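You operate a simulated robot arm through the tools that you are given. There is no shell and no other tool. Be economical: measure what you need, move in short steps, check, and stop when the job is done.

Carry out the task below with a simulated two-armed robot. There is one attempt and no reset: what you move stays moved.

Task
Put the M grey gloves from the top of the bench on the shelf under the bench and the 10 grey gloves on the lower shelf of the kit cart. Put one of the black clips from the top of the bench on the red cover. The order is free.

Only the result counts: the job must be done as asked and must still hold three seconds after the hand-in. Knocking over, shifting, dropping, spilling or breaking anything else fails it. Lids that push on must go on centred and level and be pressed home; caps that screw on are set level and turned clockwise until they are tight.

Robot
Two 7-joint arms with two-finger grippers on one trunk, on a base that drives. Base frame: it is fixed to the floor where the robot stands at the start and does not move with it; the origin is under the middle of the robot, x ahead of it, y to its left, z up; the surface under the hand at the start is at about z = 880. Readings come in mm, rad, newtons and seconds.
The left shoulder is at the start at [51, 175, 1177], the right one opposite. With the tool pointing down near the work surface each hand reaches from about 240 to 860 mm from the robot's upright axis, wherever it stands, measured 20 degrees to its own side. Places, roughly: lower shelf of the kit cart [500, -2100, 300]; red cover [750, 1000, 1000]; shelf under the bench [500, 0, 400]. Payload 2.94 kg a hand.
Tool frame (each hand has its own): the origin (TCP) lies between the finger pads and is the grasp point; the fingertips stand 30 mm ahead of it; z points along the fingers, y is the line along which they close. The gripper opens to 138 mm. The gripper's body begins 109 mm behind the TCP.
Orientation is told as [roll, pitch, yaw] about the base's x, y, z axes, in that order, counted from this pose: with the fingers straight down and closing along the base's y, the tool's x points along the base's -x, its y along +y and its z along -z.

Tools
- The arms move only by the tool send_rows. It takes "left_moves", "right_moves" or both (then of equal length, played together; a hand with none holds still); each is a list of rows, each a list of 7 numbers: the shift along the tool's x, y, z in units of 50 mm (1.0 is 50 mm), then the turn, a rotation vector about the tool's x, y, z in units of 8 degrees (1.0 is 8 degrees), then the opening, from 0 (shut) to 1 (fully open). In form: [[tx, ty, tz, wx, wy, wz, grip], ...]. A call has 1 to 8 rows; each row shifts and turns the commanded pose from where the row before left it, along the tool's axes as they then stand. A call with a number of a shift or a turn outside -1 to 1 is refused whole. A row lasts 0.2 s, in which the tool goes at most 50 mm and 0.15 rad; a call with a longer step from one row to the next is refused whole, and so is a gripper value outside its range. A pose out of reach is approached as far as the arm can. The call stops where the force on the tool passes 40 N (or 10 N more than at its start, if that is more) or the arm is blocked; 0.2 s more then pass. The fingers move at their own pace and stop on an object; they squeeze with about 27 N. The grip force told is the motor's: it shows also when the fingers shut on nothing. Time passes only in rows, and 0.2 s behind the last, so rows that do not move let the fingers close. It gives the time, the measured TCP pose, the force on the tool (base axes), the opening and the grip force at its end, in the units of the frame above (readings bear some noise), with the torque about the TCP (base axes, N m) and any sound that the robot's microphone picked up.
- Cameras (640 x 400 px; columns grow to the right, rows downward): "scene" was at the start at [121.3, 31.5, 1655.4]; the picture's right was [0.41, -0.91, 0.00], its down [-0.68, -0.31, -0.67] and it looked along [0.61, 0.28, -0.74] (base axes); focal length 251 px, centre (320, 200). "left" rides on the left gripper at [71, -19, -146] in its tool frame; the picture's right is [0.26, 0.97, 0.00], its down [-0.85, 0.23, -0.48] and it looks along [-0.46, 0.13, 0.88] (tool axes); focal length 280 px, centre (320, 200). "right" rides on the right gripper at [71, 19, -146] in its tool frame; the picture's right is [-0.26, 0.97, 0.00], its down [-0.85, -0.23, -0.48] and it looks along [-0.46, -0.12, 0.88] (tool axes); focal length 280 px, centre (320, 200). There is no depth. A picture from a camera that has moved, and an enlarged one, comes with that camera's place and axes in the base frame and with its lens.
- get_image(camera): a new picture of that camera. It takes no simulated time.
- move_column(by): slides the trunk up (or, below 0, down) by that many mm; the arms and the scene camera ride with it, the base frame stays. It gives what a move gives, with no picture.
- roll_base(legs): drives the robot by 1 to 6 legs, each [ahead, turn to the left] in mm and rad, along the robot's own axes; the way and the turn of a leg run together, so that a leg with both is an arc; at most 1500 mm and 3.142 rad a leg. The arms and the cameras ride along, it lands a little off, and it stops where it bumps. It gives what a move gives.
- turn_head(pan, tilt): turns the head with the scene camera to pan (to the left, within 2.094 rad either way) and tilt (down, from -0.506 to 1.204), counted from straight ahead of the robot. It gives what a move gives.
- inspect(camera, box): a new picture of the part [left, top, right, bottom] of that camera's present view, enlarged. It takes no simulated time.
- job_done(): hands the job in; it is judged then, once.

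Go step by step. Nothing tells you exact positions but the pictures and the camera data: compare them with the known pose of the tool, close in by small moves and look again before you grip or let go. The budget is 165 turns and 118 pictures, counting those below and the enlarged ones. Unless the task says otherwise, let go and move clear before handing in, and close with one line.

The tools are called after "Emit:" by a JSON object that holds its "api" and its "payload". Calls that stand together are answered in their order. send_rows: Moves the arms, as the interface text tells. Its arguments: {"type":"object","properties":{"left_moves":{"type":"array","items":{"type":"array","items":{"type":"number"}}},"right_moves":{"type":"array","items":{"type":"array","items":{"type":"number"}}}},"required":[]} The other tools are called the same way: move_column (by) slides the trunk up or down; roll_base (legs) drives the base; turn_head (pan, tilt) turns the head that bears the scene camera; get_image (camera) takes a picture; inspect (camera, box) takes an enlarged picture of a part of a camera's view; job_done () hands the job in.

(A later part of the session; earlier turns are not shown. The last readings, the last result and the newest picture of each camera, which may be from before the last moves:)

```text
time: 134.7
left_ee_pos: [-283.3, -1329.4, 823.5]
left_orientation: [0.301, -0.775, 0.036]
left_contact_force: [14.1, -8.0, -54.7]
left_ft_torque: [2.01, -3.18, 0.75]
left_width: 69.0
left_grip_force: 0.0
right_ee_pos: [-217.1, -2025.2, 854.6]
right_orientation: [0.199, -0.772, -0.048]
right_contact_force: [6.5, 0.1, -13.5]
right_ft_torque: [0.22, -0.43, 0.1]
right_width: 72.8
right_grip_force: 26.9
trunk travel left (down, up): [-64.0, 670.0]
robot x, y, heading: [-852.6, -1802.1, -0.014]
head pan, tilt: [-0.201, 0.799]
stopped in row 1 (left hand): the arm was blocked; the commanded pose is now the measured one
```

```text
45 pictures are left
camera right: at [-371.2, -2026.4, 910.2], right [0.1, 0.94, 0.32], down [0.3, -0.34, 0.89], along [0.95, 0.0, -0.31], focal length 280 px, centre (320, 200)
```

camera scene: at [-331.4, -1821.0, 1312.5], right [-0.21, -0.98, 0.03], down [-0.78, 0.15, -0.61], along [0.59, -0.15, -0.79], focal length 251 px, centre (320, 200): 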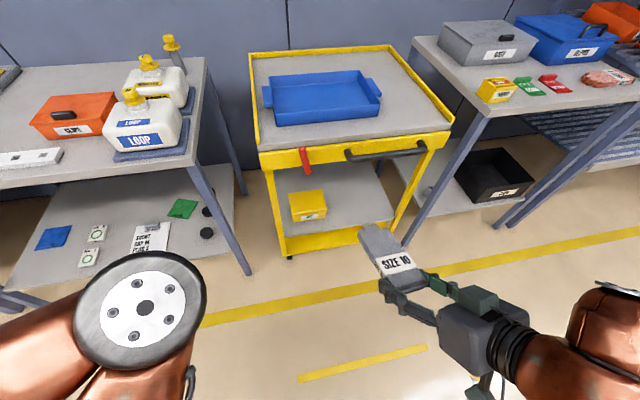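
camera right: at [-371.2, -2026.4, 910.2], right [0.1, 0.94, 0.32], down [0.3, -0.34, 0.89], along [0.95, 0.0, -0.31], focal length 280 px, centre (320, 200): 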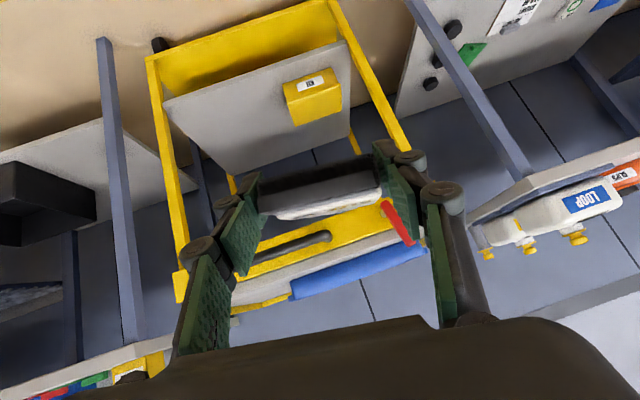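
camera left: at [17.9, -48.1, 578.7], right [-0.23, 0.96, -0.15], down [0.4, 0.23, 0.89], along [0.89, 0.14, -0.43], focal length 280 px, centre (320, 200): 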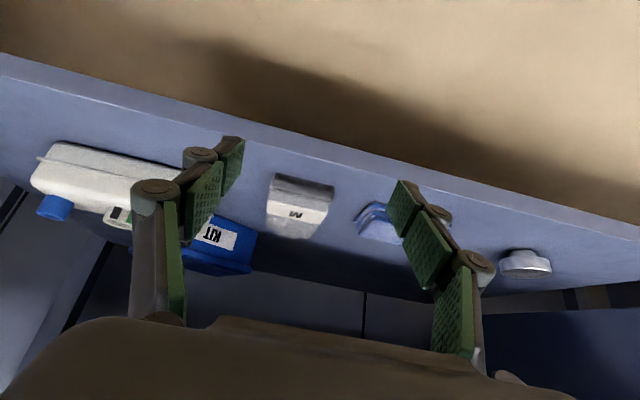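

The trunk lurched again after lowering. I settle with idle rows.

Emit:
{"api": "send_rows", "payload": {"left_moves": [[0, 0, 0, 0, 0, 0, 0.5], [0, 0, 0, 0, 0, 0, 0.5], [0, 0, 0, 0, 0, 0, 0.5]]}}

Emit:
{"api": "send_rows", "payload": {"left_moves": [[0, 0, 0, 0, 0, 0, 0.5], [0, 0, 0, 0, 0, 0, 0.5], [0, 0, 0, 0, 0, 0, 0.5]]}}

```text
time: 134.9
left_ee_pos: [-308.9, -1363.0, 931.2]
left_orientation: [0.038, -1.108, 0.164]
left_contact_force: [-5.4, -6.5, 3.5]
left_ft_torque: [0.11, 0.14, 0.31]
left_width: 68.9
left_grip_force: 0.1
right_ee_pos: [-273.4, -2003.5, 859.0]
right_orientation: [0.283, -0.716, -0.126]
right_contact_force: [3.7, 4.7, -8.3]
right_ft_torque: [-0.12, 0.03, -0.09]
right_width: 73.0
right_grip_force: 27.0
trunk travel left (down, up): [-64.0, 670.0]
robot x, y, heading: [-855.9, -1802.3, 0.001]
head pan, tilt: [-0.201, 0.799]
stopped in row 1 (left hand): the force on the tool passed its limit at 89 N (the readings are from after the stop); the commanded pose is now the measured one
```

```text
time: 135.3
left_ee_pos: [-452.1, -1333.3, 1031.3]
left_orientation: [-0.604, -1.373, 0.9]
left_contact_force: [1.5, 4.5, -1.3]
left_ft_torque: [-0.07, -0.12, -0.32]
left_width: 69.1
left_grip_force: 0.4
right_ee_pos: [-377.3, -2008.7, 940.2]
right_orientation: [0.401, -0.898, -0.295]
right_contact_force: [1.9, 0.4, -0.8]
right_ft_torque: [-0.01, 0.23, 0.12]
right_width: 72.8
right_grip_force: 26.9
trunk travel left (down, up): [-64.0, 670.0]
robot x, y, heading: [-853.2, -1800.2, 0.012]
head pan, tilt: [-0.201, 0.799]
stopped in row 1 (left hand): the force on the tool passed its limit at 79 N (the readings are from after the stop); the commanded pose is now the measured one
```

Emit:
{"api": "send_rows", "payload": {"left_moves": [[0, 0, 0, 0, 0, 0, 0.5], [0, 0, 0, 0, 0, 0, 0.5], [0, 0, 0, 0, 0, 0, 0.5]]}}

Emit:
{"api": "get_image", "payload": {"camera": "scene"}}

```text
time: 135.5
left_ee_pos: [-502.2, -1345.9, 1054.3]
left_orientation: [-0.919, -1.395, 1.165]
left_contact_force: [0.6, 3.6, 2.0]
left_ft_torque: [-0.1, 0.16, -0.31]
left_width: 69.1
left_grip_force: 0.4
right_ee_pos: [-418.9, -2012.7, 963.8]
right_orientation: [0.381, -0.951, -0.31]
right_contact_force: [0.9, 2.6, 1.6]
right_ft_torque: [-0.18, 0.29, -0.2]
right_width: 72.7
right_grip_force: 26.8
trunk travel left (down, up): [-64.0, 670.0]
robot x, y, heading: [-855.1, -1801.4, 0.011]
head pan, tilt: [-0.201, 0.799]
stopped in row 1 (right hand): the force on the tool passed its limit at 82 N (the readings are from after the stop); the commanded pose is now the measured one
```

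```text
44 pictures are left
camera scene: at [-513.5, -1814.3, 1357.0], right [-0.19, -0.98, 0.0], down [-0.69, 0.14, -0.71], along [0.7, -0.13, -0.71], focal length 251 px, centre (320, 200)
```

scene: 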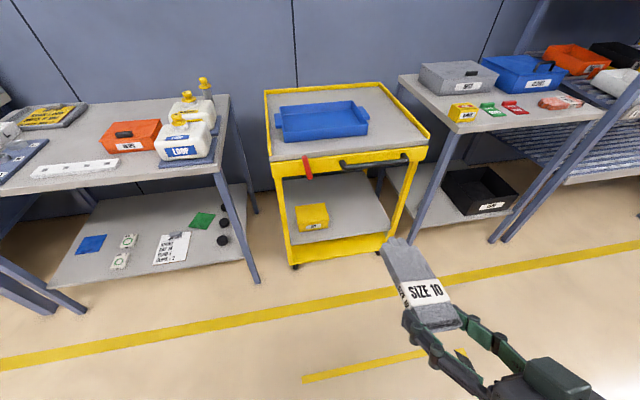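

Emit:
{"api": "send_rows", "payload": {"left_moves": [[0, 0, 0, 0, 0, 0, 0.5], [0, 0, 0, 0, 0, 0, 0.5], [0, 0, 0, 0, 0, 0, 0.5], [0, 0, 0, 0, 0, 0, 0.5]]}}

Emit:
{"api": "send_rows", "payload": {"left_moves": [[0, 0, 0, 0, 0, 0, 0.5], [0, 0, 0, 0, 0, 0, 0.5], [0, 0, 0, 0, 0, 0, 0.5], [0, 0, 0, 0, 0, 0, 0.5]]}}

```text
time: 136.5
left_ee_pos: [-477.1, -1355.5, 1039.3]
left_orientation: [-0.915, -1.405, 1.162]
left_contact_force: [1.7, 0.1, -0.1]
left_ft_torque: [0.01, 0.05, 0.07]
left_width: 68.8
left_grip_force: 0.1
right_ee_pos: [-403.5, -2006.4, 944.6]
right_orientation: [0.352, -0.896, -0.264]
right_contact_force: [2.2, -0.1, -0.6]
right_ft_torque: [-0.02, 0.13, 0.04]
right_width: 73.0
right_grip_force: 27.7
trunk travel left (down, up): [-64.0, 670.0]
robot x, y, heading: [-853.7, -1804.1, 0.008]
head pan, tilt: [-0.201, 0.799]
```

```text
time: 137.5
left_ee_pos: [-468.7, -1354.9, 1035.5]
left_orientation: [-0.848, -1.403, 1.092]
left_contact_force: [0.9, 0.4, -0.2]
left_ft_torque: [0.0, -0.03, -0.01]
left_width: 69.1
left_grip_force: 0.0
right_ee_pos: [-396.8, -2006.7, 939.4]
right_orientation: [0.341, -0.888, -0.255]
right_contact_force: [0.3, 1.1, 0.2]
right_ft_torque: [0.02, 0.08, 0.03]
right_width: 73.0
right_grip_force: 26.8
trunk travel left (down, up): [-64.0, 670.0]
robot x, y, heading: [-853.5, -1802.0, 0.007]
head pan, tilt: [-0.201, 0.799]
```

Settled with the trunk low. I relevel the right hand and extend it forward.

Emit:
{"api": "send_rows", "payload": {"right_moves": [[0, 0, 0, -0.71, 0.19, -0.54, 0], [0, 0, 0, -0.71, 0.19, -0.54, 0], [0, 0, 0, 0.81, 0, 0, 0], [0, 0, 0, 0.81, 0, 0, 0], [0, 0, 0, 0.81, 0, 0, 0], [0, 0, 0, 0, 0.5, 0, 0], [0, 0, 0, 0, 0.5, 0, 0]]}}

Emit:
{"api": "send_rows", "payload": {"right_moves": [[-0.3, -0.15, 0.28, 0, 0, 0, 0], [-0.5, -0.29, 0.47, 0, 0, 0, 0], [-0.5, -0.29, 0.47, 0, 0, 0, 0], [-0.5, -0.29, 0.47, 0, 0, 0, 0], [-0.5, -0.29, 0.47, 0, 0, 0, 0], [-0.5, -0.29, 0.47, 0, 0, 0, 0], [-0.5, -0.29, 0.47, 0, 0, 0, 0], [-0.3, -0.15, 0.28, 0, 0, 0, 0]]}}

```text
time: 139.1
left_ee_pos: [-468.1, -1353.7, 1035.4]
left_orientation: [-0.842, -1.4, 1.09]
left_contact_force: [0.6, 0.1, -0.3]
left_ft_torque: [0.0, 0.01, 0.01]
left_width: 68.9
left_grip_force: 0.0
right_ee_pos: [-398.3, -1998.9, 935.4]
right_orientation: [-0.003, -0.748, 0.005]
right_contact_force: [-0.4, 0.8, -0.5]
right_ft_torque: [0.0, 0.03, 0.01]
right_width: 72.9
right_grip_force: 27.1
right hand out of reach, approached as far as the arm can: row 1
trunk travel left (down, up): [-64.0, 670.0]
robot x, y, heading: [-850.1, -1805.1, 0.006]
head pan, tilt: [-0.201, 0.799]
```

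```text
time: 140.9
left_ee_pos: [-468.3, -1353.9, 1035.6]
left_orientation: [-0.84, -1.4, 1.089]
left_contact_force: [0.2, 0.2, 0.7]
left_ft_torque: [-0.01, -0.01, 0.03]
left_width: 69.2
left_grip_force: 0.1
right_ee_pos: [-151.7, -2101.0, 934.1]
right_orientation: [-0.003, -0.747, 0.007]
right_contact_force: [0.2, 0.5, -2.0]
right_ft_torque: [-0.01, 0.04, -0.03]
right_width: 73.0
right_grip_force: 27.7
trunk travel left (down, up): [-64.0, 670.0]
robot x, y, heading: [-852.9, -1801.6, 0.01]
head pan, tilt: [-0.201, 0.799]
```

Now steadily down: 30 mm rows.

Emit:
{"api": "send_rows", "payload": {"right_moves": [[0.41, 0, 0.44, 0, 0, 0, 0], [0.41, 0, 0.44, 0, 0, 0, 0], [0.41, 0, 0.44, 0, 0, 0, 0], [0.41, 0, 0.44, 0, 0, 0, 0], [0.41, 0, 0.44, 0, 0, 0, 0], [0.41, 0, 0.44, 0, 0, 0, 0], [0.41, 0, 0.44, 0, 0, 0, 0], [0.41, 0, 0.44, 0, 0, 0, 0]]}}

Emit:
{"api": "send_rows", "payload": {"right_moves": [[0.41, 0, 0.44, 0, 0, 0, 0], [0.41, 0, 0.44, 0, 0, 0, 0], [0.41, 0, 0.44, 0, 0, 0, 0], [0.41, 0, 0.44, 0, 0, 0, 0], [0.41, 0, 0.44, 0, 0, 0, 0], [0.41, 0, 0.44, 0, 0, 0, 0], [0.41, 0, 0.44, 0, 0, 0, 0], [0.41, 0, 0.44, 0, 0, 0, 0]]}}

Emit:
{"api": "get_image", "payload": {"camera": "scene"}}

Emit:
{"api": "get_image", "payload": {"camera": "right"}}

```text
time: 142.7
left_ee_pos: [-468.2, -1354.1, 1034.3]
left_orientation: [-0.841, -1.4, 1.085]
left_contact_force: [0.5, 0.2, -0.5]
left_ft_torque: [-0.03, 0.0, 0.0]
left_width: 69.0
left_grip_force: 0.0
right_ee_pos: [-150.6, -2101.2, 692.3]
right_orientation: [-0.002, -0.75, 0.006]
right_contact_force: [0.4, -0.3, -0.7]
right_ft_torque: [-0.01, 0.04, 0.0]
right_width: 73.0
right_grip_force: 27.1
trunk travel left (down, up): [-64.0, 670.0]
robot x, y, heading: [-852.7, -1804.8, 0.014]
head pan, tilt: [-0.201, 0.799]
```

```text
time: 144.5
left_ee_pos: [-469.2, -1355.1, 1034.6]
left_orientation: [-0.842, -1.399, 1.091]
left_contact_force: [0.3, 0.0, -0.1]
left_ft_torque: [0.01, 0.0, -0.01]
left_width: 69.0
left_grip_force: 0.0
right_ee_pos: [-158.0, -2113.6, 474.2]
right_orientation: [-0.002, -0.751, 0.004]
right_contact_force: [0.2, 0.3, 0.2]
right_ft_torque: [0.0, 0.04, 0.04]
right_width: 72.9
right_grip_force: 26.0
right hand out of reach, approached as far as the arm can: row 8
trunk travel left (down, up): [-64.0, 670.0]
robot x, y, heading: [-854.2, -1803.7, 0.008]
head pan, tilt: [-0.201, 0.799]
```

```text
43 pictures are left
camera scene: at [-488.2, -1816.3, 1347.5], right [-0.19, -0.98, 0.0], down [-0.7, 0.14, -0.7], along [0.68, -0.13, -0.72], focal length 251 px, centre (320, 200)
```

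scene: 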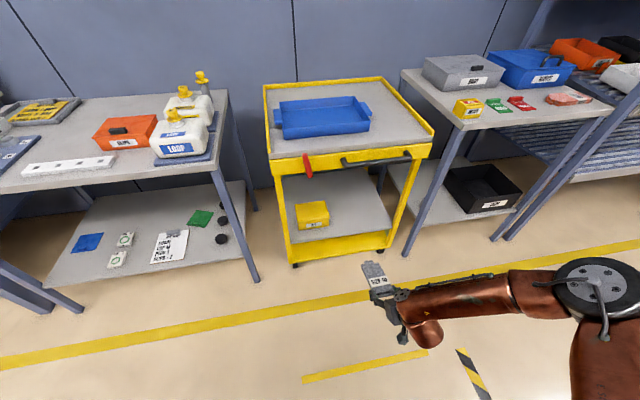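

```text
42 pictures are left
camera right: at [-307.6, -2094.1, 532.8], right [0.19, 0.97, 0.18], down [0.3, -0.23, 0.93], along [0.94, -0.12, -0.33], focal length 280 px, centre (320, 200)
```

right: 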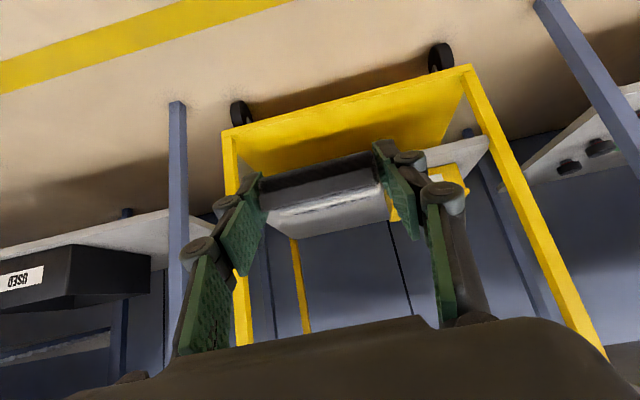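

The reach bottoms out at z≈474 here because the elbow is far out to the right. I move the hand outward under the elbow and test how low it goes.

Emit:
{"api": "send_rows", "payload": {"right_moves": [[0, -0.6, 0, 0, 0, 0, 0], [0, -0.6, 0, 0, 0, 0, 0], [0, -0.6, 0, 0, 0, 0, 0], [0, -0.6, 0, 0, 0, 0, 0], [0, -0.6, 0, 0, 0, 0, 0], [0, -0.6, 0, 0, 0, 0, 0]]}}

Emit:
{"api": "send_rows", "payload": {"right_moves": [[0.34, 0, 0.36, 0, 0, 0, 0], [0.34, 0, 0.36, 0, 0, 0, 0], [0.34, 0, 0.36, 0, 0, 0, 0], [0.34, 0, 0.36, 0, 0, 0, 0], [0.34, 0, 0.36, 0, 0, 0, 0]]}}

```text
time: 145.9
left_ee_pos: [-469.4, -1354.8, 1034.3]
left_orientation: [-0.841, -1.401, 1.089]
left_contact_force: [-1.0, 0.5, 0.0]
left_ft_torque: [0.02, 0.02, -0.01]
left_width: 68.8
left_grip_force: 0.0
right_ee_pos: [-156.6, -2292.0, 484.0]
right_orientation: [-0.004, -0.743, 0.006]
right_contact_force: [0.3, -0.5, 0.5]
right_ft_torque: [-0.03, 0.06, -0.01]
right_width: 72.9
right_grip_force: 26.9
right hand out of reach, approached as far as the arm can: row 4, 5, 6
trunk travel left (down, up): [-64.0, 670.0]
robot x, y, heading: [-852.4, -1801.1, 0.006]
head pan, tilt: [-0.201, 0.799]
```

```text
time: 147.1
left_ee_pos: [-468.4, -1354.3, 1035.3]
left_orientation: [-0.843, -1.401, 1.089]
left_contact_force: [-0.5, -0.9, -0.6]
left_ft_torque: [0.0, 0.0, 0.0]
left_width: 68.9
left_grip_force: 0.0
right_ee_pos: [-140.3, -2285.8, 482.4]
right_orientation: [-0.003, -0.742, 0.004]
right_contact_force: [0.0, 0.0, -0.8]
right_ft_torque: [0.0, 0.04, 0.02]
right_width: 73.0
right_grip_force: 26.8
right hand out of reach, approached as far as the arm can: row 1, 2, 3, 4, 5
trunk travel left (down, up): [-64.0, 670.0]
robot x, y, heading: [-855.3, -1798.5, 0.011]
head pan, tilt: [-0.201, 0.799]
```

No gain sideways; I test retreating toward the body and lowering.

Emit:
{"api": "send_rows", "payload": {"right_moves": [[0.55, 0.3, -0.5, 0, 0, 0, 0], [0.55, 0.3, -0.5, 0, 0, 0, 0], [0.55, 0.3, -0.5, 0, 0, 0, 0], [0.41, 0, 0.44, 0, 0, 0, 0], [0.41, 0, 0.44, 0, 0, 0, 0], [0.41, 0, 0.44, 0, 0, 0, 0], [0.41, 0, 0.44, 0, 0, 0, 0], [0.41, 0, 0.44, 0, 0, 0, 0]]}}

Emit:
{"api": "turn_head", "payload": {"pan": -0.7, "tilt": 0.9}}

Emit:
{"api": "get_image", "payload": {"camera": "scene"}}

```text
time: 148.9
left_ee_pos: [-466.5, -1354.8, 1034.6]
left_orientation: [-0.84, -1.4, 1.087]
left_contact_force: [0.6, -0.9, -0.1]
left_ft_torque: [0.01, -0.03, 0.0]
left_width: 68.9
left_grip_force: 0.0
right_ee_pos: [-204.0, -2239.4, 491.8]
right_orientation: [-0.006, -0.734, 0.006]
right_contact_force: [-0.3, 0.4, -0.6]
right_ft_torque: [-0.01, 0.01, -0.01]
right_width: 73.2
right_grip_force: 26.7
right hand out of reach, approached as far as the arm can: row 1, 2, 3, 4, 5, 6, 7, 8
trunk travel left (down, up): [-64.0, 670.0]
robot x, y, heading: [-848.4, -1800.7, 0.012]
head pan, tilt: [-0.201, 0.799]
```

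```text
time: 149.8
left_ee_pos: [-468.5, -1355.2, 1034.9]
left_orientation: [-0.843, -1.401, 1.09]
left_contact_force: [-0.5, -0.1, -0.7]
left_ft_torque: [-0.03, 0.04, 0.03]
left_width: 68.6
left_grip_force: 0.2
right_ee_pos: [-203.5, -2239.8, 491.7]
right_orientation: [-0.005, -0.734, 0.004]
right_contact_force: [-0.1, 0.3, -0.6]
right_ft_torque: [-0.01, 0.05, 0.01]
right_width: 73.2
right_grip_force: 27.4
trunk travel left (down, up): [-64.0, 670.0]
robot x, y, heading: [-853.5, -1802.3, 0.008]
head pan, tilt: [-0.7, 0.901]
```

```text
41 pictures are left
camera scene: at [-509.0, -1849.2, 1339.4], right [-0.64, -0.77, 0.0], down [-0.6, 0.5, -0.62], along [0.48, -0.39, -0.78], focal length 251 px, centre (320, 200)
```

scene: 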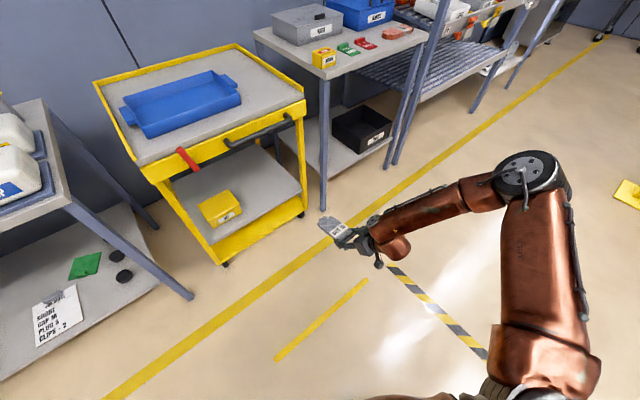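

The forearm comes in at about +40° yaw; aligning the tool's yaw with it should free the wrist. I try that and lower.

Emit:
{"api": "send_rows", "payload": {"right_moves": [[0, 0, 0, -0.64, 0, -0.71, 0], [0, 0, 0, -0.64, 0, -0.71, 0], [0, 0, 0, -0.64, 0, -0.71, 0], [0, 0, 0, -0.64, 0, -0.71, 0], [0, 0, 0, 0, 0, 0, 0]]}}

Emit:
{"api": "send_rows", "payload": {"right_moves": [[0.41, 0, 0.44, 0, 0, 0, 0], [0.41, 0, 0.44, 0, 0, 0, 0], [0.41, 0, 0.44, 0, 0, 0, 0], [0.41, 0, 0.44, 0, 0, 0, 0], [0.41, 0, 0.44, 0, 0, 0, 0]]}}

```text
time: 151.1
left_ee_pos: [-469.4, -1355.2, 1035.6]
left_orientation: [-0.843, -1.4, 1.088]
left_contact_force: [0.4, 0.2, -0.3]
left_ft_torque: [-0.02, 0.01, 0.05]
left_width: 68.9
left_grip_force: 0.0
right_ee_pos: [-201.2, -2239.8, 500.7]
right_orientation: [-0.017, -0.748, 0.547]
right_contact_force: [0.0, -0.3, 0.3]
right_ft_torque: [-0.04, 0.07, 0.01]
right_width: 73.2
right_grip_force: 26.9
right hand out of reach, approached as far as the arm can: row 1
trunk travel left (down, up): [-64.0, 670.0]
robot x, y, heading: [-851.1, -1802.3, 0.01]
head pan, tilt: [-0.7, 0.901]
```

```text
time: 152.2
left_ee_pos: [-468.8, -1354.7, 1034.9]
left_orientation: [-0.842, -1.401, 1.089]
left_contact_force: [0.1, -0.1, 0.6]
left_ft_torque: [0.02, -0.01, -0.01]
left_width: 69.2
left_grip_force: 0.0
right_ee_pos: [-209.1, -2239.3, 424.0]
right_orientation: [-0.013, -0.744, 0.548]
right_contact_force: [-0.9, -0.1, -0.9]
right_ft_torque: [-0.02, 0.02, 0.03]
right_width: 72.8
right_grip_force: 27.3
right hand out of reach, approached as far as the arm can: row 3, 4, 5
trunk travel left (down, up): [-64.0, 670.0]
robot x, y, heading: [-853.3, -1803.2, 0.008]
head pan, tilt: [-0.7, 0.901]
```

Better (z 424). A bit more yaw and further down.

Emit:
{"api": "send_rows", "payload": {"right_moves": [[0, 0, 0, -0.64, 0, -0.71, 0], [0, 0, 0, -0.64, 0, -0.71, 0], [0, 0, 0, -0.64, 0, -0.71, 0], [0.41, 0, 0.44, 0, 0, 0, 0], [0.41, 0, 0.44, 0, 0, 0, 0], [0.41, 0, 0.44, 0, 0, 0, 0], [0.41, 0, 0.44, 0, 0, 0, 0]]}}

```text
time: 153.8
left_ee_pos: [-468.9, -1355.5, 1034.9]
left_orientation: [-0.843, -1.399, 1.088]
left_contact_force: [-0.1, 0.2, 0.9]
left_ft_torque: [0.03, 0.01, 0.01]
left_width: 69.0
left_grip_force: 0.0
right_ee_pos: [-229.9, -2223.7, 434.6]
right_orientation: [-0.02, -0.737, 0.951]
right_contact_force: [-0.1, -0.7, -0.3]
right_ft_torque: [-0.08, 0.03, 0.02]
right_width: 72.7
right_grip_force: 26.9
right hand out of reach, approached as far as the arm can: row 1, 2, 3, 4, 5, 6, 7
trunk travel left (down, up): [-64.0, 670.0]
robot x, y, heading: [-854.8, -1799.2, 0.009]
head pan, tilt: [-0.7, 0.901]
```

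Yaw ≈0.5 was best. The sway seems to come from both arms being stretched at low trunk; the left is tucked now, so I set the right to yaw≈0.3, pitch≈-0.5 and lower the trunk 45 more.

Emit:
{"api": "send_rows", "payload": {"right_moves": [[-0.2, 0, -0.2, 0.62, 0, 0.69, 0], [-0.2, 0, -0.2, 0.62, 0, 0.69, 0], [0, 0, 0, 0.62, 0, 0.69, 0], [0, 0, 0, 0.62, 0, 0.69, 0], [0, 0, 0, 0.62, 0, 0.69, 0], [0, 0, 0, 0, 0.86, 0, 0], [0, 0, 0, 0, 0.86, 0, 0]]}}

Emit:
{"api": "move_column", "payload": {"by": -45}}

Emit:
{"api": "send_rows", "payload": {"right_moves": [[0, 0, 0, 0, 0, 0, 0], [0, 0, 0, 0, 0, 0, 0]]}}

```text
time: 155.4
left_ee_pos: [-466.8, -1353.0, 1034.1]
left_orientation: [-0.841, -1.399, 1.09]
left_contact_force: [-0.7, 0.7, -1.4]
left_ft_torque: [0.01, -0.05, -0.04]
left_width: 69.1
left_grip_force: 0.0
right_ee_pos: [-218.1, -2241.7, 456.2]
right_orientation: [-0.01, -0.504, 0.296]
right_contact_force: [0.4, -0.6, -0.3]
right_ft_torque: [0.01, -0.04, -0.01]
right_width: 73.0
right_grip_force: 27.0
right hand out of reach, approached as far as the arm can: row 5
trunk travel left (down, up): [-64.0, 670.0]
robot x, y, heading: [-852.2, -1802.2, 0.013]
head pan, tilt: [-0.7, 0.901]
```

```text
time: 156.3
left_ee_pos: [-437.2, -1353.6, 972.4]
left_orientation: [-0.552, -1.362, 0.805]
left_contact_force: [-0.9, 0.0, -0.6]
left_ft_torque: [-0.01, 0.01, -0.02]
left_width: 68.8
left_grip_force: 0.0
right_ee_pos: [-217.8, -2241.1, 412.6]
right_orientation: [-0.009, -0.508, 0.295]
right_contact_force: [0.1, 0.9, -1.0]
right_ft_torque: [0.03, 0.05, -0.01]
right_width: 72.8
right_grip_force: 26.8
trunk travel left (down, up): [-19.0, 715.0]
robot x, y, heading: [-851.4, -1801.3, 0.01]
head pan, tilt: [-0.7, 0.901]
```

```text
time: 156.9
left_ee_pos: [-437.1, -1354.0, 972.4]
left_orientation: [-0.551, -1.359, 0.802]
left_contact_force: [0.4, 0.4, 0.0]
left_ft_torque: [-0.02, -0.03, 0.02]
left_width: 68.9
left_grip_force: 0.1
right_ee_pos: [-219.1, -2241.7, 411.7]
right_orientation: [-0.005, -0.507, 0.295]
right_contact_force: [1.4, -0.7, -0.6]
right_ft_torque: [0.0, 0.07, 0.0]
right_width: 72.7
right_grip_force: 27.3
trunk travel left (down, up): [-19.0, 715.0]
robot x, y, heading: [-854.7, -1803.8, 0.01]
head pan, tilt: [-0.7, 0.901]
```

Stable at this depth. I test lowering further.

Emit:
{"api": "send_rows", "payload": {"right_moves": [[0.2, 0, 0.35, 0, 0, 0, 0], [0.2, 0, 0.35, 0, 0, 0, 0], [0.2, 0, 0.35, 0, 0, 0, 0], [0.2, 0, 0.35, 0, 0, 0, 0]]}}

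```text
time: 157.9
left_ee_pos: [-437.0, -1353.5, 972.4]
left_orientation: [-0.552, -1.36, 0.805]
left_contact_force: [0.1, 1.0, -0.4]
left_ft_torque: [0.03, -0.01, 0.03]
left_width: 68.9
left_grip_force: 0.0
right_ee_pos: [-217.0, -2241.0, 348.4]
right_orientation: [-0.008, -0.503, 0.294]
right_contact_force: [0.7, 0.1, -0.2]
right_ft_torque: [-0.06, 0.05, 0.03]
right_width: 72.6
right_grip_force: 27.6
right hand out of reach, approached as far as the arm can: row 4
trunk travel left (down, up): [-19.0, 715.0]
robot x, y, heading: [-853.4, -1799.1, 0.01]
head pan, tilt: [-0.7, 0.901]
```

z≈348 is reachable with yaw 0.3, pitch -0.5, which suffices. I raise to ~430 for entry and shift the robot ~70 mm left first, outside the cart.

Emit:
{"api": "send_rows", "payload": {"right_moves": [[-0.2, 0, -0.36, 0, 0, 0, 0], [-0.28, 0, -0.5, 0, 0, 0, 0], [-0.28, 0, -0.5, 0, 0, 0, 0]]}}

Emit:
{"api": "roll_base", "payload": {"legs": [[0, 0.59], [126, 0], [0, -0.6]]}}

Emit:
{"api": "send_rows", "payload": {"right_moves": [[0, 0, 0, 0, 0, 0, 0], [0, 0, 0, 0, 0, 0, 0]]}}

Emit:
{"api": "turn_head", "payload": {"pan": -0.5, "tilt": 0.9}}

Emit:
{"api": "get_image", "payload": {"camera": "scene"}}

Emit:
{"api": "get_image", "payload": {"camera": "right"}}

```text
time: 158.7
left_ee_pos: [-437.5, -1355.1, 972.8]
left_orientation: [-0.554, -1.36, 0.807]
left_contact_force: [0.8, 0.1, 0.5]
left_ft_torque: [0.01, 0.01, 0.02]
left_width: 69.1
left_grip_force: 0.0
right_ee_pos: [-216.4, -2240.5, 428.0]
right_orientation: [-0.007, -0.508, 0.293]
right_contact_force: [-0.4, 0.4, -0.9]
right_ft_torque: [-0.04, 0.04, 0.02]
right_width: 72.8
right_grip_force: 27.0
trunk travel left (down, up): [-19.0, 715.0]
robot x, y, heading: [-855.7, -1801.1, 0.009]
head pan, tilt: [-0.7, 0.901]
```

```text
time: 162.2
left_ee_pos: [-717.0, -1168.3, 924.3]
left_orientation: [0.166, -0.915, 0.835]
left_contact_force: [-0.4, 0.5, 0.1]
left_ft_torque: [-0.03, 0.04, 0.06]
left_width: 68.9
left_grip_force: 0.1
right_ee_pos: [-71.2, -1803.6, 406.4]
right_orientation: [-0.067, -0.543, 0.913]
right_contact_force: [1.4, 1.0, -0.5]
right_ft_torque: [-0.12, 0.16, -0.01]
right_width: 72.7
right_grip_force: 27.4
trunk travel left (down, up): [-19.0, 715.0]
robot x, y, heading: [-747.8, -1731.4, 0.526]
head pan, tilt: [-0.7, 0.901]
stopped in leg 3: the robot was blocked; the commanded pose is now the measured one
```

```text
time: 162.5
left_ee_pos: [-806.7, -1222.8, 937.0]
left_orientation: [0.225, -0.908, 0.826]
left_contact_force: [-2.2, 1.8, -4.6]
left_ft_torque: [0.34, -0.45, -0.32]
left_width: 68.9
left_grip_force: 0.1
right_ee_pos: [-125.5, -1815.6, 437.1]
right_orientation: [-0.021, -0.618, 0.819]
right_contact_force: [1.0, 2.0, -1.8]
right_ft_torque: [0.01, 0.01, 0.07]
right_width: 73.0
right_grip_force: 26.8
trunk travel left (down, up): [-19.0, 715.0]
robot x, y, heading: [-749.5, -1732.8, 0.519]
head pan, tilt: [-0.7, 0.901]
stopped in row 1 (left hand): the arm was blocked; the commanded pose is now the measured one
```

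```text
time: 163.2
left_ee_pos: [-779.9, -1209.3, 937.9]
left_orientation: [0.168, -0.994, 0.838]
left_contact_force: [-1.5, -1.4, -1.0]
left_ft_torque: [0.12, -0.16, -0.08]
left_width: 68.9
left_grip_force: 0.1
right_ee_pos: [-106.8, -1819.0, 436.5]
right_orientation: [-0.066, -0.616, 0.9]
right_contact_force: [-1.5, -1.9, -1.8]
right_ft_torque: [0.01, -0.13, -0.04]
right_width: 73.1
right_grip_force: 26.9
trunk travel left (down, up): [-19.0, 715.0]
robot x, y, heading: [-748.0, -1733.0, 0.523]
head pan, tilt: [-0.499, 0.901]
```

```text
40 pictures are left
camera scene: at [-386.4, -1567.2, 1285.2], right [0.02, -1.0, 0.0], down [-0.78, -0.02, -0.62], along [0.62, 0.02, -0.78], focal length 251 px, centre (320, 200)
```

scene: 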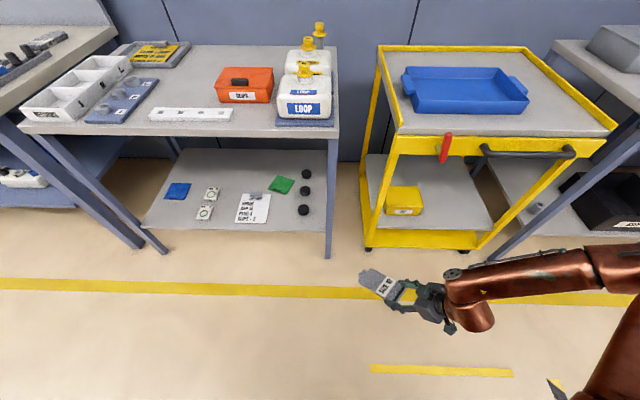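

```text
39 pictures are left
camera right: at [-216.7, -1911.6, 512.8], right [-0.6, 0.79, 0.1], down [0.41, 0.2, 0.89], along [0.69, 0.58, -0.44], focal length 280 px, centre (320, 200)
```

right: 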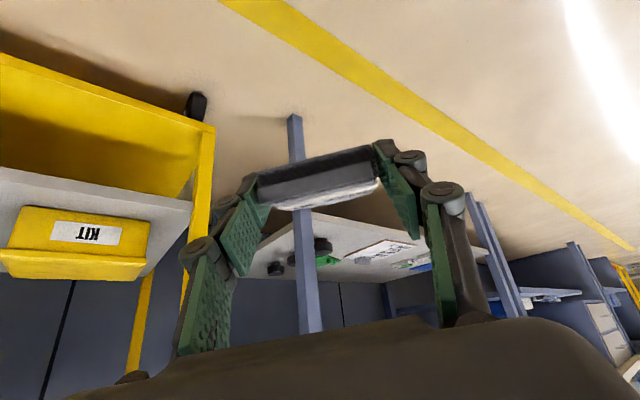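

Turning swayed the trunk and stopped the last leg. I settle, then turn back in smaller legs.

Emit:
{"api": "send_rows", "payload": {"right_moves": [[0, 0, 0, 0, 0, 0, 0], [0, 0, 0, 0, 0, 0, 0], [0, 0, 0, 0, 0, 0, 0]]}}

Emit:
{"api": "send_rows", "payload": {"right_moves": [[0, 0, 0, 0, 0, 0, 0], [0, 0, 0, 0, 0, 0, 0], [0, 0, 0, 0, 0, 0, 0]]}}

Emit:
{"api": "roll_base", "payload": {"legs": [[0, -0.26]]}}

Emit:
{"api": "roll_base", "payload": {"legs": [[0, -0.26]]}}

Emit:
{"api": "send_rows", "payload": {"right_moves": [[0, 0, 0, 0, 0, 0, 0], [0, 0, 0, 0, 0, 0, 0], [0, 0, 0, 0, 0, 0, 0]]}}

```text
time: 164.0
left_ee_pos: [-770.6, -1204.1, 936.7]
left_orientation: [0.152, -1.012, 0.842]
left_contact_force: [0.5, 0.8, -0.4]
left_ft_torque: [0.01, 0.03, -0.06]
left_width: 69.0
left_grip_force: 0.1
right_ee_pos: [-101.4, -1819.2, 435.1]
right_orientation: [-0.059, -0.607, 0.896]
right_contact_force: [0.4, 0.7, 1.0]
right_ft_torque: [-0.01, 0.02, -0.01]
right_width: 73.1
right_grip_force: 27.3
trunk travel left (down, up): [-19.0, 715.0]
robot x, y, heading: [-750.8, -1730.3, 0.521]
head pan, tilt: [-0.499, 0.901]
```

```text
time: 164.8
left_ee_pos: [-770.1, -1204.2, 936.8]
left_orientation: [0.153, -1.01, 0.841]
left_contact_force: [-0.8, 0.2, 0.5]
left_ft_torque: [0.03, -0.03, 0.01]
left_width: 69.1
left_grip_force: 0.1
right_ee_pos: [-103.6, -1819.7, 433.0]
right_orientation: [-0.06, -0.606, 0.896]
right_contact_force: [0.1, 0.7, -0.8]
right_ft_torque: [-0.03, 0.03, 0.0]
right_width: 73.1
right_grip_force: 27.3
trunk travel left (down, up): [-19.0, 715.0]
robot x, y, heading: [-746.6, -1727.2, 0.524]
head pan, tilt: [-0.499, 0.901]
```

```text
time: 166.1
left_ee_pos: [-628.6, -1216.2, 936.6]
left_orientation: [0.147, -0.996, 0.594]
left_contact_force: [-2.4, 2.6, -6.3]
left_ft_torque: [0.12, -0.52, -0.19]
left_width: 68.9
left_grip_force: 0.1
right_ee_pos: [-146.2, -1984.5, 431.4]
right_orientation: [-0.061, -0.606, 0.635]
right_contact_force: [0.8, -1.6, -2.7]
right_ft_torque: [0.11, 0.04, 0.11]
right_width: 73.1
right_grip_force: 26.8
trunk travel left (down, up): [-19.0, 715.0]
robot x, y, heading: [-743.1, -1733.6, 0.263]
head pan, tilt: [-0.499, 0.901]
```

```text
time: 167.4
left_ee_pos: [-499.7, -1264.4, 936.4]
left_orientation: [0.15, -0.993, 0.326]
left_contact_force: [-2.6, -1.4, 0.2]
left_ft_torque: [0.06, -0.18, 0.0]
left_width: 69.0
left_grip_force: 0.1
right_ee_pos: [-232.2, -2132.8, 431.3]
right_orientation: [-0.058, -0.606, 0.371]
right_contact_force: [0.8, -0.5, -1.8]
right_ft_torque: [0.11, -0.02, 0.08]
right_width: 73.0
right_grip_force: 27.4
trunk travel left (down, up): [-19.0, 715.0]
robot x, y, heading: [-748.3, -1732.9, 0.002]
head pan, tilt: [-0.499, 0.901]
```

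```text
time: 168.2
left_ee_pos: [-500.5, -1263.7, 936.3]
left_orientation: [0.146, -0.994, 0.327]
left_contact_force: [-0.4, 0.5, -0.2]
left_ft_torque: [0.01, -0.03, -0.01]
left_width: 69.0
left_grip_force: 0.0
right_ee_pos: [-234.2, -2131.5, 432.8]
right_orientation: [-0.063, -0.605, 0.372]
right_contact_force: [-1.1, -0.1, -0.6]
right_ft_torque: [0.0, 0.02, 0.03]
right_width: 72.7
right_grip_force: 26.8
trunk travel left (down, up): [-19.0, 715.0]
robot x, y, heading: [-751.7, -1731.0, -0.005]
head pan, tilt: [-0.499, 0.901]
```

Small legs work. I extend the right hand to its proven low-reach spot relative to the body, then test that it can go low there.

Emit:
{"api": "send_rows", "payload": {"right_moves": [[-0.32, -0.37, 0.22, 0, 0, 0, 0], [-0.32, -0.37, 0.22, 0, 0, 0, 0], [-0.32, -0.37, 0.22, 0, 0.3, 0, 0], [-0.32, -0.37, 0.22, 0, 0.3, 0, 0]]}}

Emit:
{"api": "roll_base", "payload": {"legs": [[110, 0]]}}

Emit:
{"api": "roll_base", "payload": {"legs": [[110, 0]]}}

Emit:
{"api": "get_image", "payload": {"camera": "scene"}}

Emit:
{"api": "get_image", "payload": {"camera": "right"}}

```text
time: 169.2
left_ee_pos: [-499.8, -1264.3, 935.5]
left_orientation: [0.149, -0.996, 0.329]
left_contact_force: [0.3, -0.9, 0.2]
left_ft_torque: [0.01, -0.02, -0.03]
left_width: 69.3
left_grip_force: 0.1
right_ee_pos: [-135.6, -2175.7, 437.3]
right_orientation: [-0.056, -0.521, 0.365]
right_contact_force: [0.7, 0.5, -1.9]
right_ft_torque: [0.01, 0.04, 0.02]
right_width: 73.1
right_grip_force: 26.9
trunk travel left (down, up): [-19.0, 715.0]
robot x, y, heading: [-743.3, -1731.8, 0.001]
head pan, tilt: [-0.499, 0.901]
```

```text
time: 170.4
left_ee_pos: [-391.4, -1262.4, 935.5]
left_orientation: [0.197, -0.936, 0.308]
left_contact_force: [0.3, 0.6, 0.3]
left_ft_torque: [0.04, 0.04, 0.01]
left_width: 69.3
left_grip_force: 0.0
right_ee_pos: [-25.6, -2173.6, 440.2]
right_orientation: [-0.055, -0.521, 0.369]
right_contact_force: [-0.4, -0.2, -0.9]
right_ft_torque: [-0.01, 0.05, -0.01]
right_width: 72.9
right_grip_force: 27.2
trunk travel left (down, up): [-19.0, 715.0]
robot x, y, heading: [-635.2, -1733.6, 0.003]
head pan, tilt: [-0.499, 0.901]
```

```text
time: 172.1
left_ee_pos: [-366.0, -1265.9, 948.1]
left_orientation: [0.326, -0.755, 0.293]
left_contact_force: [1.3, 1.6, -0.5]
left_ft_torque: [-0.08, -0.01, -0.04]
left_width: 69.2
left_grip_force: 0.0
right_ee_pos: [51.6, -2169.7, 483.9]
right_orientation: [-0.087, -0.592, 0.44]
right_contact_force: [0.0, 0.9, -1.5]
right_ft_torque: [-0.18, 0.07, -0.04]
right_width: 73.1
right_grip_force: 27.0
trunk travel left (down, up): [-19.0, 715.0]
robot x, y, heading: [-529.3, -1729.1, 0.001]
head pan, tilt: [-0.499, 0.901]
stopped in leg 1: the robot was blocked; the commanded pose is now the measured one
```

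```text
38 pictures are left
camera scene: at [-128.3, -1766.3, 1284.9], right [-0.48, -0.88, 0.0], down [-0.69, 0.37, -0.62], along [0.55, -0.3, -0.78], focal length 251 px, centre (320, 200)
```

scene: 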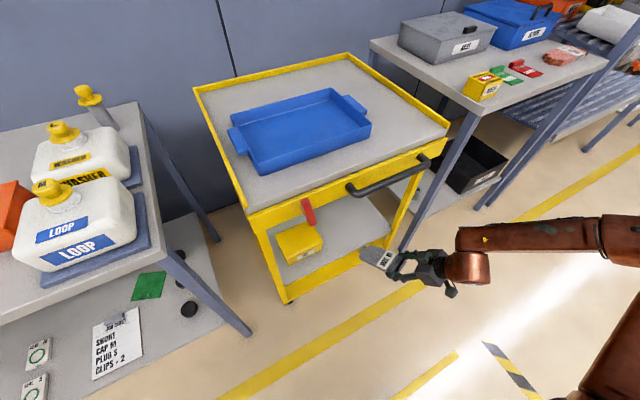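

```text
37 pictures are left
camera right: at [-87.9, -2199.9, 562.9], right [-0.17, 0.98, 0.08], down [0.47, 0.01, 0.88], along [0.87, 0.19, -0.46], focal length 280 px, centre (320, 200)
```

right: 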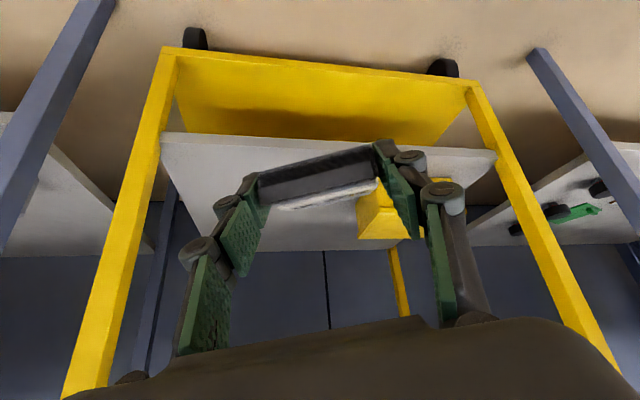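

The cart shelf spans y -1837…-2337 at z≈303, front x≈226, and the box ends at y≈-2020; free centre ≈ -2175. I settle and check the pose.

Emit:
{"api": "send_rows", "payload": {"right_moves": [[0, 0, 0, 0, 0, 0, 0], [0, 0, 0, 0, 0, 0, 0], [0, 0, 0, 0, 0, 0, 0]]}}

Emit:
{"api": "send_rows", "payload": {"right_moves": [[0, 0, 0, 0, 0, 0, 0], [0, 0, 0, 0, 0, 0, 0], [0, 0, 0, 0, 0, 0, 0]]}}

```text
time: 172.8
left_ee_pos: [-358.2, -1266.9, 944.7]
left_orientation: [0.316, -0.773, 0.291]
left_contact_force: [-0.5, -0.6, -0.1]
left_ft_torque: [0.01, -0.03, -0.02]
left_width: 69.3
left_grip_force: 0.2
right_ee_pos: [51.2, -2169.6, 476.1]
right_orientation: [-0.08, -0.584, 0.434]
right_contact_force: [-0.4, -0.1, 0.0]
right_ft_torque: [-0.02, 0.04, 0.0]
right_width: 73.1
right_grip_force: 27.2
trunk travel left (down, up): [-19.0, 715.0]
robot x, y, heading: [-523.3, -1726.4, 0.004]
head pan, tilt: [-0.499, 0.901]
```

```text
time: 173.7
left_ee_pos: [-356.7, -1267.4, 945.1]
left_orientation: [0.318, -0.775, 0.29]
left_contact_force: [-0.6, 0.4, 0.1]
left_ft_torque: [-0.02, -0.03, 0.04]
left_width: 69.1
left_grip_force: 0.1
right_ee_pos: [50.9, -2169.6, 476.0]
right_orientation: [-0.077, -0.586, 0.432]
right_contact_force: [-0.8, 0.4, -0.3]
right_ft_torque: [-0.04, 0.06, -0.03]
right_width: 72.9
right_grip_force: 27.1
trunk travel left (down, up): [-19.0, 715.0]
robot x, y, heading: [-531.6, -1730.1, -0.002]
head pan, tilt: [-0.499, 0.901]
```

Emit:
{"api": "send_rows", "payload": {"right_moves": [[0, 0, 0, 0.51, 0, 0.77, 0], [-0.12, -0.1, 0.4, 0, 0, 0, 0], [-0.12, -0.1, 0.4, 0, 0, 0, 0], [-0.12, -0.1, 0.4, 0, 0, 0, 0]]}}

Emit:
{"api": "roll_base", "payload": {"legs": [[75, 0]]}}

Emit:
{"api": "send_rows", "payload": {"right_moves": [[0, 0, 0, 0, 0, 0, 0], [0, 0, 0, 0, 0, 0, 0], [0, 0, 0, 0, 0, 0, 0]]}}

Emit:
{"api": "roll_base", "payload": {"legs": [[75, 0]]}}

Emit:
{"api": "send_rows", "payload": {"right_moves": [[0, 0, 0, 0, 0, 0, 0], [0, 0, 0, 0, 0, 0, 0], [0, 0, 0, 0, 0, 0, 0]]}}

Emit:
{"api": "get_image", "payload": {"camera": "right"}}

Emit:
{"api": "get_image", "payload": {"camera": "scene"}}

```text
time: 174.7
left_ee_pos: [-357.8, -1266.9, 945.5]
left_orientation: [0.318, -0.771, 0.291]
left_contact_force: [-0.3, -0.2, 0.5]
left_ft_torque: [0.0, -0.03, 0.01]
left_width: 68.9
left_grip_force: 0.0
right_ee_pos: [104.3, -2173.9, 435.6]
right_orientation: [-0.079, -0.594, 0.301]
right_contact_force: [-0.4, -0.2, -0.7]
right_ft_torque: [0.03, 0.02, -0.01]
right_width: 73.2
right_grip_force: 26.9
trunk travel left (down, up): [-19.0, 715.0]
robot x, y, heading: [-529.7, -1732.3, 0.001]
head pan, tilt: [-0.499, 0.901]
```

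```text
time: 175.7
left_ee_pos: [-287.0, -1267.7, 948.2]
left_orientation: [0.347, -0.725, 0.287]
left_contact_force: [0.6, 0.2, -0.5]
left_ft_torque: [0.02, 0.08, 0.09]
left_width: 69.0
left_grip_force: 0.0
right_ee_pos: [177.3, -2174.3, 440.9]
right_orientation: [-0.079, -0.598, 0.307]
right_contact_force: [-0.1, -0.6, -0.1]
right_ft_torque: [-0.03, 0.07, 0.0]
right_width: 72.9
right_grip_force: 27.5
trunk travel left (down, up): [-19.0, 715.0]
robot x, y, heading: [-454.3, -1730.4, 0.002]
head pan, tilt: [-0.499, 0.901]
```

```text
time: 176.5
left_ee_pos: [-294.2, -1268.0, 948.7]
left_orientation: [0.345, -0.731, 0.29]
left_contact_force: [0.0, -0.3, -0.1]
left_ft_torque: [0.01, 0.02, 0.03]
left_width: 68.8
left_grip_force: 0.0
right_ee_pos: [173.7, -2174.6, 443.6]
right_orientation: [-0.083, -0.606, 0.308]
right_contact_force: [-0.5, 0.1, -1.6]
right_ft_torque: [-0.02, 0.02, 0.01]
right_width: 72.8
right_grip_force: 26.6
trunk travel left (down, up): [-19.0, 715.0]
robot x, y, heading: [-454.6, -1732.8, 0.002]
head pan, tilt: [-0.499, 0.901]
```

```text
time: 177.5
left_ee_pos: [-226.4, -1268.7, 953.6]
left_orientation: [0.367, -0.695, 0.286]
left_contact_force: [1.1, -0.5, 0.0]
left_ft_torque: [-0.03, 0.08, 0.04]
left_width: 69.2
left_grip_force: 0.0
right_ee_pos: [245.3, -2175.6, 448.5]
right_orientation: [-0.085, -0.612, 0.311]
right_contact_force: [0.2, 0.1, -1.0]
right_ft_torque: [-0.04, 0.12, -0.02]
right_width: 73.0
right_grip_force: 26.3
trunk travel left (down, up): [-19.0, 715.0]
robot x, y, heading: [-377.5, -1733.0, -0.003]
head pan, tilt: [-0.499, 0.901]
```

```text
time: 178.3
left_ee_pos: [-229.3, -1268.4, 953.9]
left_orientation: [0.365, -0.698, 0.288]
left_contact_force: [0.9, 0.4, 0.7]
left_ft_torque: [0.05, -0.03, 0.02]
left_width: 69.1
left_grip_force: 0.0
right_ee_pos: [243.7, -2174.6, 449.6]
right_orientation: [-0.086, -0.617, 0.312]
right_contact_force: [0.3, -1.2, -1.4]
right_ft_torque: [0.03, 0.02, 0.0]
right_width: 73.0
right_grip_force: 26.8
trunk travel left (down, up): [-19.0, 715.0]
robot x, y, heading: [-373.2, -1731.2, -0.002]
head pan, tilt: [-0.499, 0.901]
```

```text
36 pictures are left
camera right: at [99.7, -2188.3, 526.3], right [-0.04, 1.0, 0.08], down [0.45, -0.05, 0.89], along [0.89, 0.08, -0.44], focal length 280 px, centre (320, 200)
```

right: 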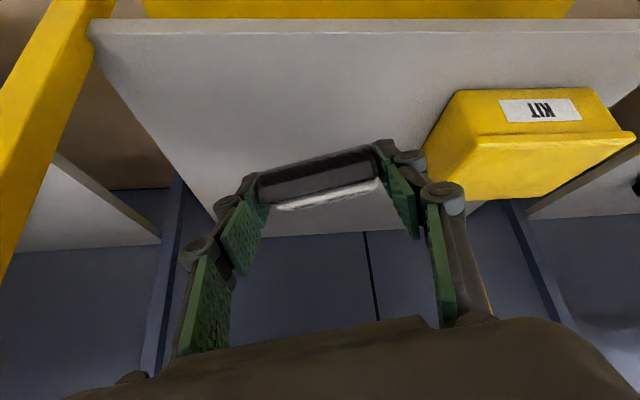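

```text
35 pictures are left
camera scene: at [24.0, -1769.9, 1283.7], right [-0.48, -0.88, 0.0], down [-0.69, 0.38, -0.62], along [0.54, -0.3, -0.78], focal length 251 px, centre (320, 200)
```

scene: 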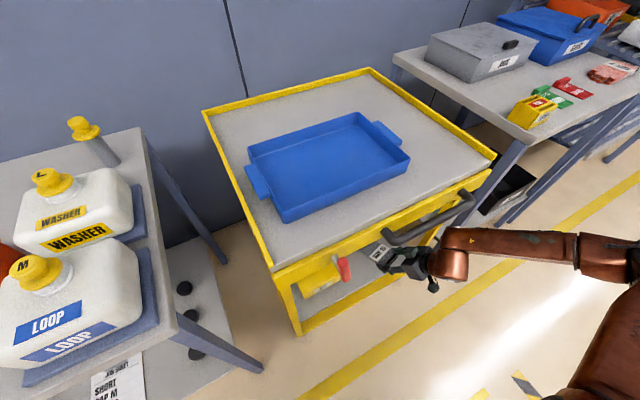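

Well lined up, right of the KIT box. One more 75 mm forward, then I look before lowering.

Emit:
{"api": "roll_base", "payload": {"legs": [[75, 0]]}}

Emit:
{"api": "send_rows", "payload": {"right_moves": [[0, 0, 0, 0, 0, 0, 0], [0, 0, 0, 0, 0.35, 0, 0], [0, 0, 0, 0, 0.35, 0, 0]]}}

Emit:
{"api": "send_rows", "payload": {"right_moves": [[0.13, 0.03, 0.18, 0, 0, 0, 0], [0.13, 0.03, 0.18, 0, 0, 0, 0], [0.13, 0.03, 0.18, 0, 0, 0, 0], [0.13, 0.03, 0.18, 0, 0, 0, 0]]}}

Emit:
{"api": "get_image", "payload": {"camera": "right"}}

```text
time: 179.3
left_ee_pos: [-159.5, -1271.0, 958.8]
left_orientation: [0.389, -0.659, 0.284]
left_contact_force: [0.3, 0.3, 0.7]
left_ft_torque: [-0.02, 0.09, 0.04]
left_width: 69.0
left_grip_force: 0.0
right_ee_pos: [315.3, -2175.4, 455.1]
right_orientation: [-0.088, -0.619, 0.314]
right_contact_force: [0.1, 0.3, 0.4]
right_ft_torque: [0.02, 0.09, 0.04]
right_width: 73.3
right_grip_force: 27.0
trunk travel left (down, up): [-19.0, 715.0]
robot x, y, heading: [-302.9, -1732.8, -0.002]
head pan, tilt: [-0.499, 0.901]
```

```text
time: 180.2
left_ee_pos: [-163.8, -1269.7, 958.5]
left_orientation: [0.389, -0.662, 0.286]
left_contact_force: [-0.2, -0.3, 0.3]
left_ft_torque: [0.01, 0.02, 0.0]
left_width: 69.1
left_grip_force: 0.1
right_ee_pos: [312.9, -2177.8, 457.1]
right_orientation: [-0.085, -0.527, 0.306]
right_contact_force: [-0.3, -0.4, -0.2]
right_ft_torque: [0.02, 0.07, 0.0]
right_width: 73.2
right_grip_force: 26.7
trunk travel left (down, up): [-19.0, 715.0]
robot x, y, heading: [-299.5, -1733.0, -0.001]
head pan, tilt: [-0.499, 0.901]
```

```text
time: 181.2
left_ee_pos: [-164.5, -1270.4, 958.2]
left_orientation: [0.388, -0.661, 0.287]
left_contact_force: [0.4, 0.3, -0.1]
left_ft_torque: [0.0, 0.0, -0.02]
left_width: 68.9
left_grip_force: 0.0
right_ee_pos: [308.4, -2173.5, 413.1]
right_orientation: [-0.086, -0.529, 0.304]
right_contact_force: [0.6, 0.0, -0.4]
right_ft_torque: [-0.03, 0.06, 0.04]
right_width: 73.1
right_grip_force: 27.0
trunk travel left (down, up): [-19.0, 715.0]
robot x, y, heading: [-304.5, -1732.2, 0.001]
head pan, tilt: [-0.499, 0.901]
```

```text
34 pictures are left
camera right: at [172.9, -2184.6, 500.6], right [-0.03, 1.0, 0.06], down [0.52, -0.03, 0.85], along [0.85, 0.06, -0.52], focal length 280 px, centre (320, 200)
```

right: 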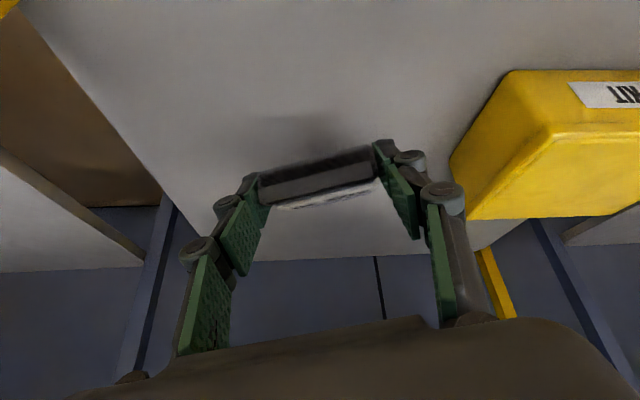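

The glove has rotated in the grip (nose down ~30°) so its tip will touch first. I extend 65 mm further in by the arm so it will lie well inside, then lower gently.

Emit:
{"api": "send_rows", "payload": {"right_moves": [[-0.36, -0.13, 0.21, 0, 0, 0, 0], [-0.36, -0.13, 0.21, 0, 0, 0, 0], [-0.36, -0.13, 0.21, 0, 0, 0, 0], [0, 0, 0, 0, 0, 0, 0]]}}

Emit:
{"api": "inspect", "payload": {"camera": "right", "box": [220, 100, 420, 225]}}

Emit:
{"api": "turn_head", "payload": {"pan": -0.8, "tilt": 0.95}}

Emit:
{"api": "get_image", "payload": {"camera": "scene"}}

```text
time: 182.2
left_ee_pos: [-163.5, -1269.7, 957.8]
left_orientation: [0.387, -0.661, 0.286]
left_contact_force: [-0.6, -0.4, 0.2]
left_ft_torque: [-0.04, -0.01, -0.01]
left_width: 69.2
left_grip_force: 0.1
right_ee_pos: [375.4, -2176.3, 414.9]
right_orientation: [-0.085, -0.526, 0.306]
right_contact_force: [1.0, -0.4, -0.2]
right_ft_torque: [0.01, 0.05, 0.04]
right_width: 73.0
right_grip_force: 26.8
trunk travel left (down, up): [-19.0, 715.0]
robot x, y, heading: [-301.2, -1731.7, 0.001]
head pan, tilt: [-0.499, 0.901]
```

```text
3.20 times, centred on (320, 162) of right
camera zoom: at [238.1, -2187.1, 504.3], right [-0.03, 1.0, 0.06], down [0.52, -0.03, 0.85], along [0.85, 0.06, -0.52], focal length 897 px, centre (320, 320)
```

zoom: 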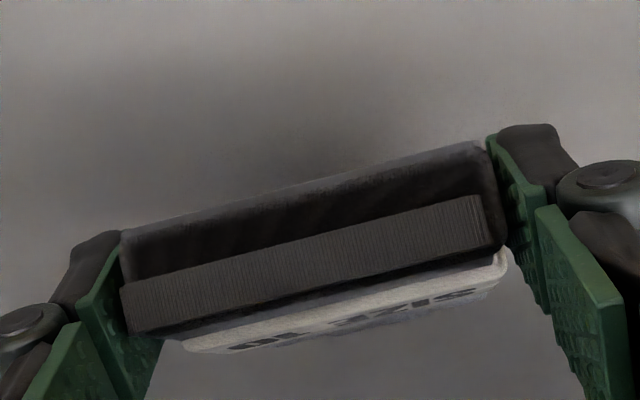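

```text
time: 182.9
left_ee_pos: [-163.7, -1269.9, 958.7]
left_orientation: [0.387, -0.663, 0.287]
left_contact_force: [-0.8, -0.2, -0.1]
left_ft_torque: [0.0, -0.03, 0.0]
left_width: 69.0
left_grip_force: 0.1
right_ee_pos: [374.2, -2177.4, 415.7]
right_orientation: [-0.086, -0.528, 0.305]
right_contact_force: [-0.9, -0.5, -0.5]
right_ft_torque: [0.01, 0.08, 0.05]
right_width: 72.9
right_grip_force: 27.0
trunk travel left (down, up): [-19.0, 715.0]
robot x, y, heading: [-302.9, -1732.8, 0.003]
head pan, tilt: [-0.799, 0.949]
```

```text
32 pictures are left
camera scene: at [83.2, -1786.0, 1280.1], right [-0.72, -0.7, 0.0], down [-0.57, 0.58, -0.58], along [0.41, -0.42, -0.81], focal length 251 px, centre (320, 200)
```

scene: 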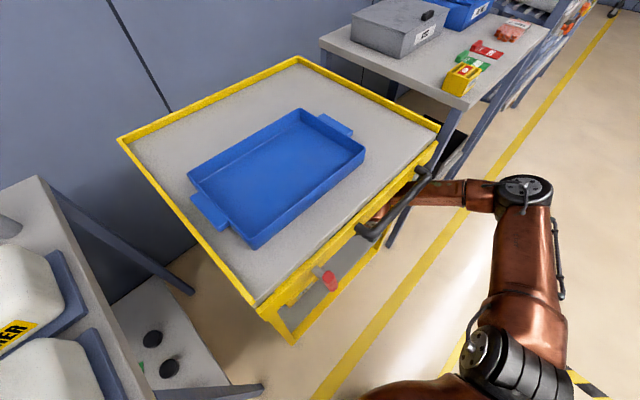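

The elbow is clear of the handle. I lower gently to tip contact.

Emit:
{"api": "send_rows", "payload": {"right_moves": [[0.08, 0, 0.138, 0, 0, 0, 0], [0.08, 0, 0.138, 0, 0, 0, 0], [0.08, 0, 0.138, 0, 0, 0, 0], [0.08, 0, 0.138, 0, 0, 0, 0], [0.08, 0, 0.138, 0, 0, 0, 0]]}}

```text
time: 184.2
left_ee_pos: [-165.9, -1270.4, 959.1]
left_orientation: [0.386, -0.662, 0.286]
left_contact_force: [-0.2, 0.2, 0.0]
left_ft_torque: [0.0, 0.02, -0.01]
left_width: 69.0
left_grip_force: 0.0
right_ee_pos: [374.2, -2182.2, 374.5]
right_orientation: [-0.086, -0.531, 0.306]
right_contact_force: [-2.9, -1.2, 6.2]
right_ft_torque: [0.35, -0.7, -0.08]
right_width: 73.2
right_grip_force: 27.1
trunk travel left (down, up): [-19.0, 715.0]
robot x, y, heading: [-301.7, -1728.8, -0.001]
head pan, tilt: [-0.799, 0.949]
```

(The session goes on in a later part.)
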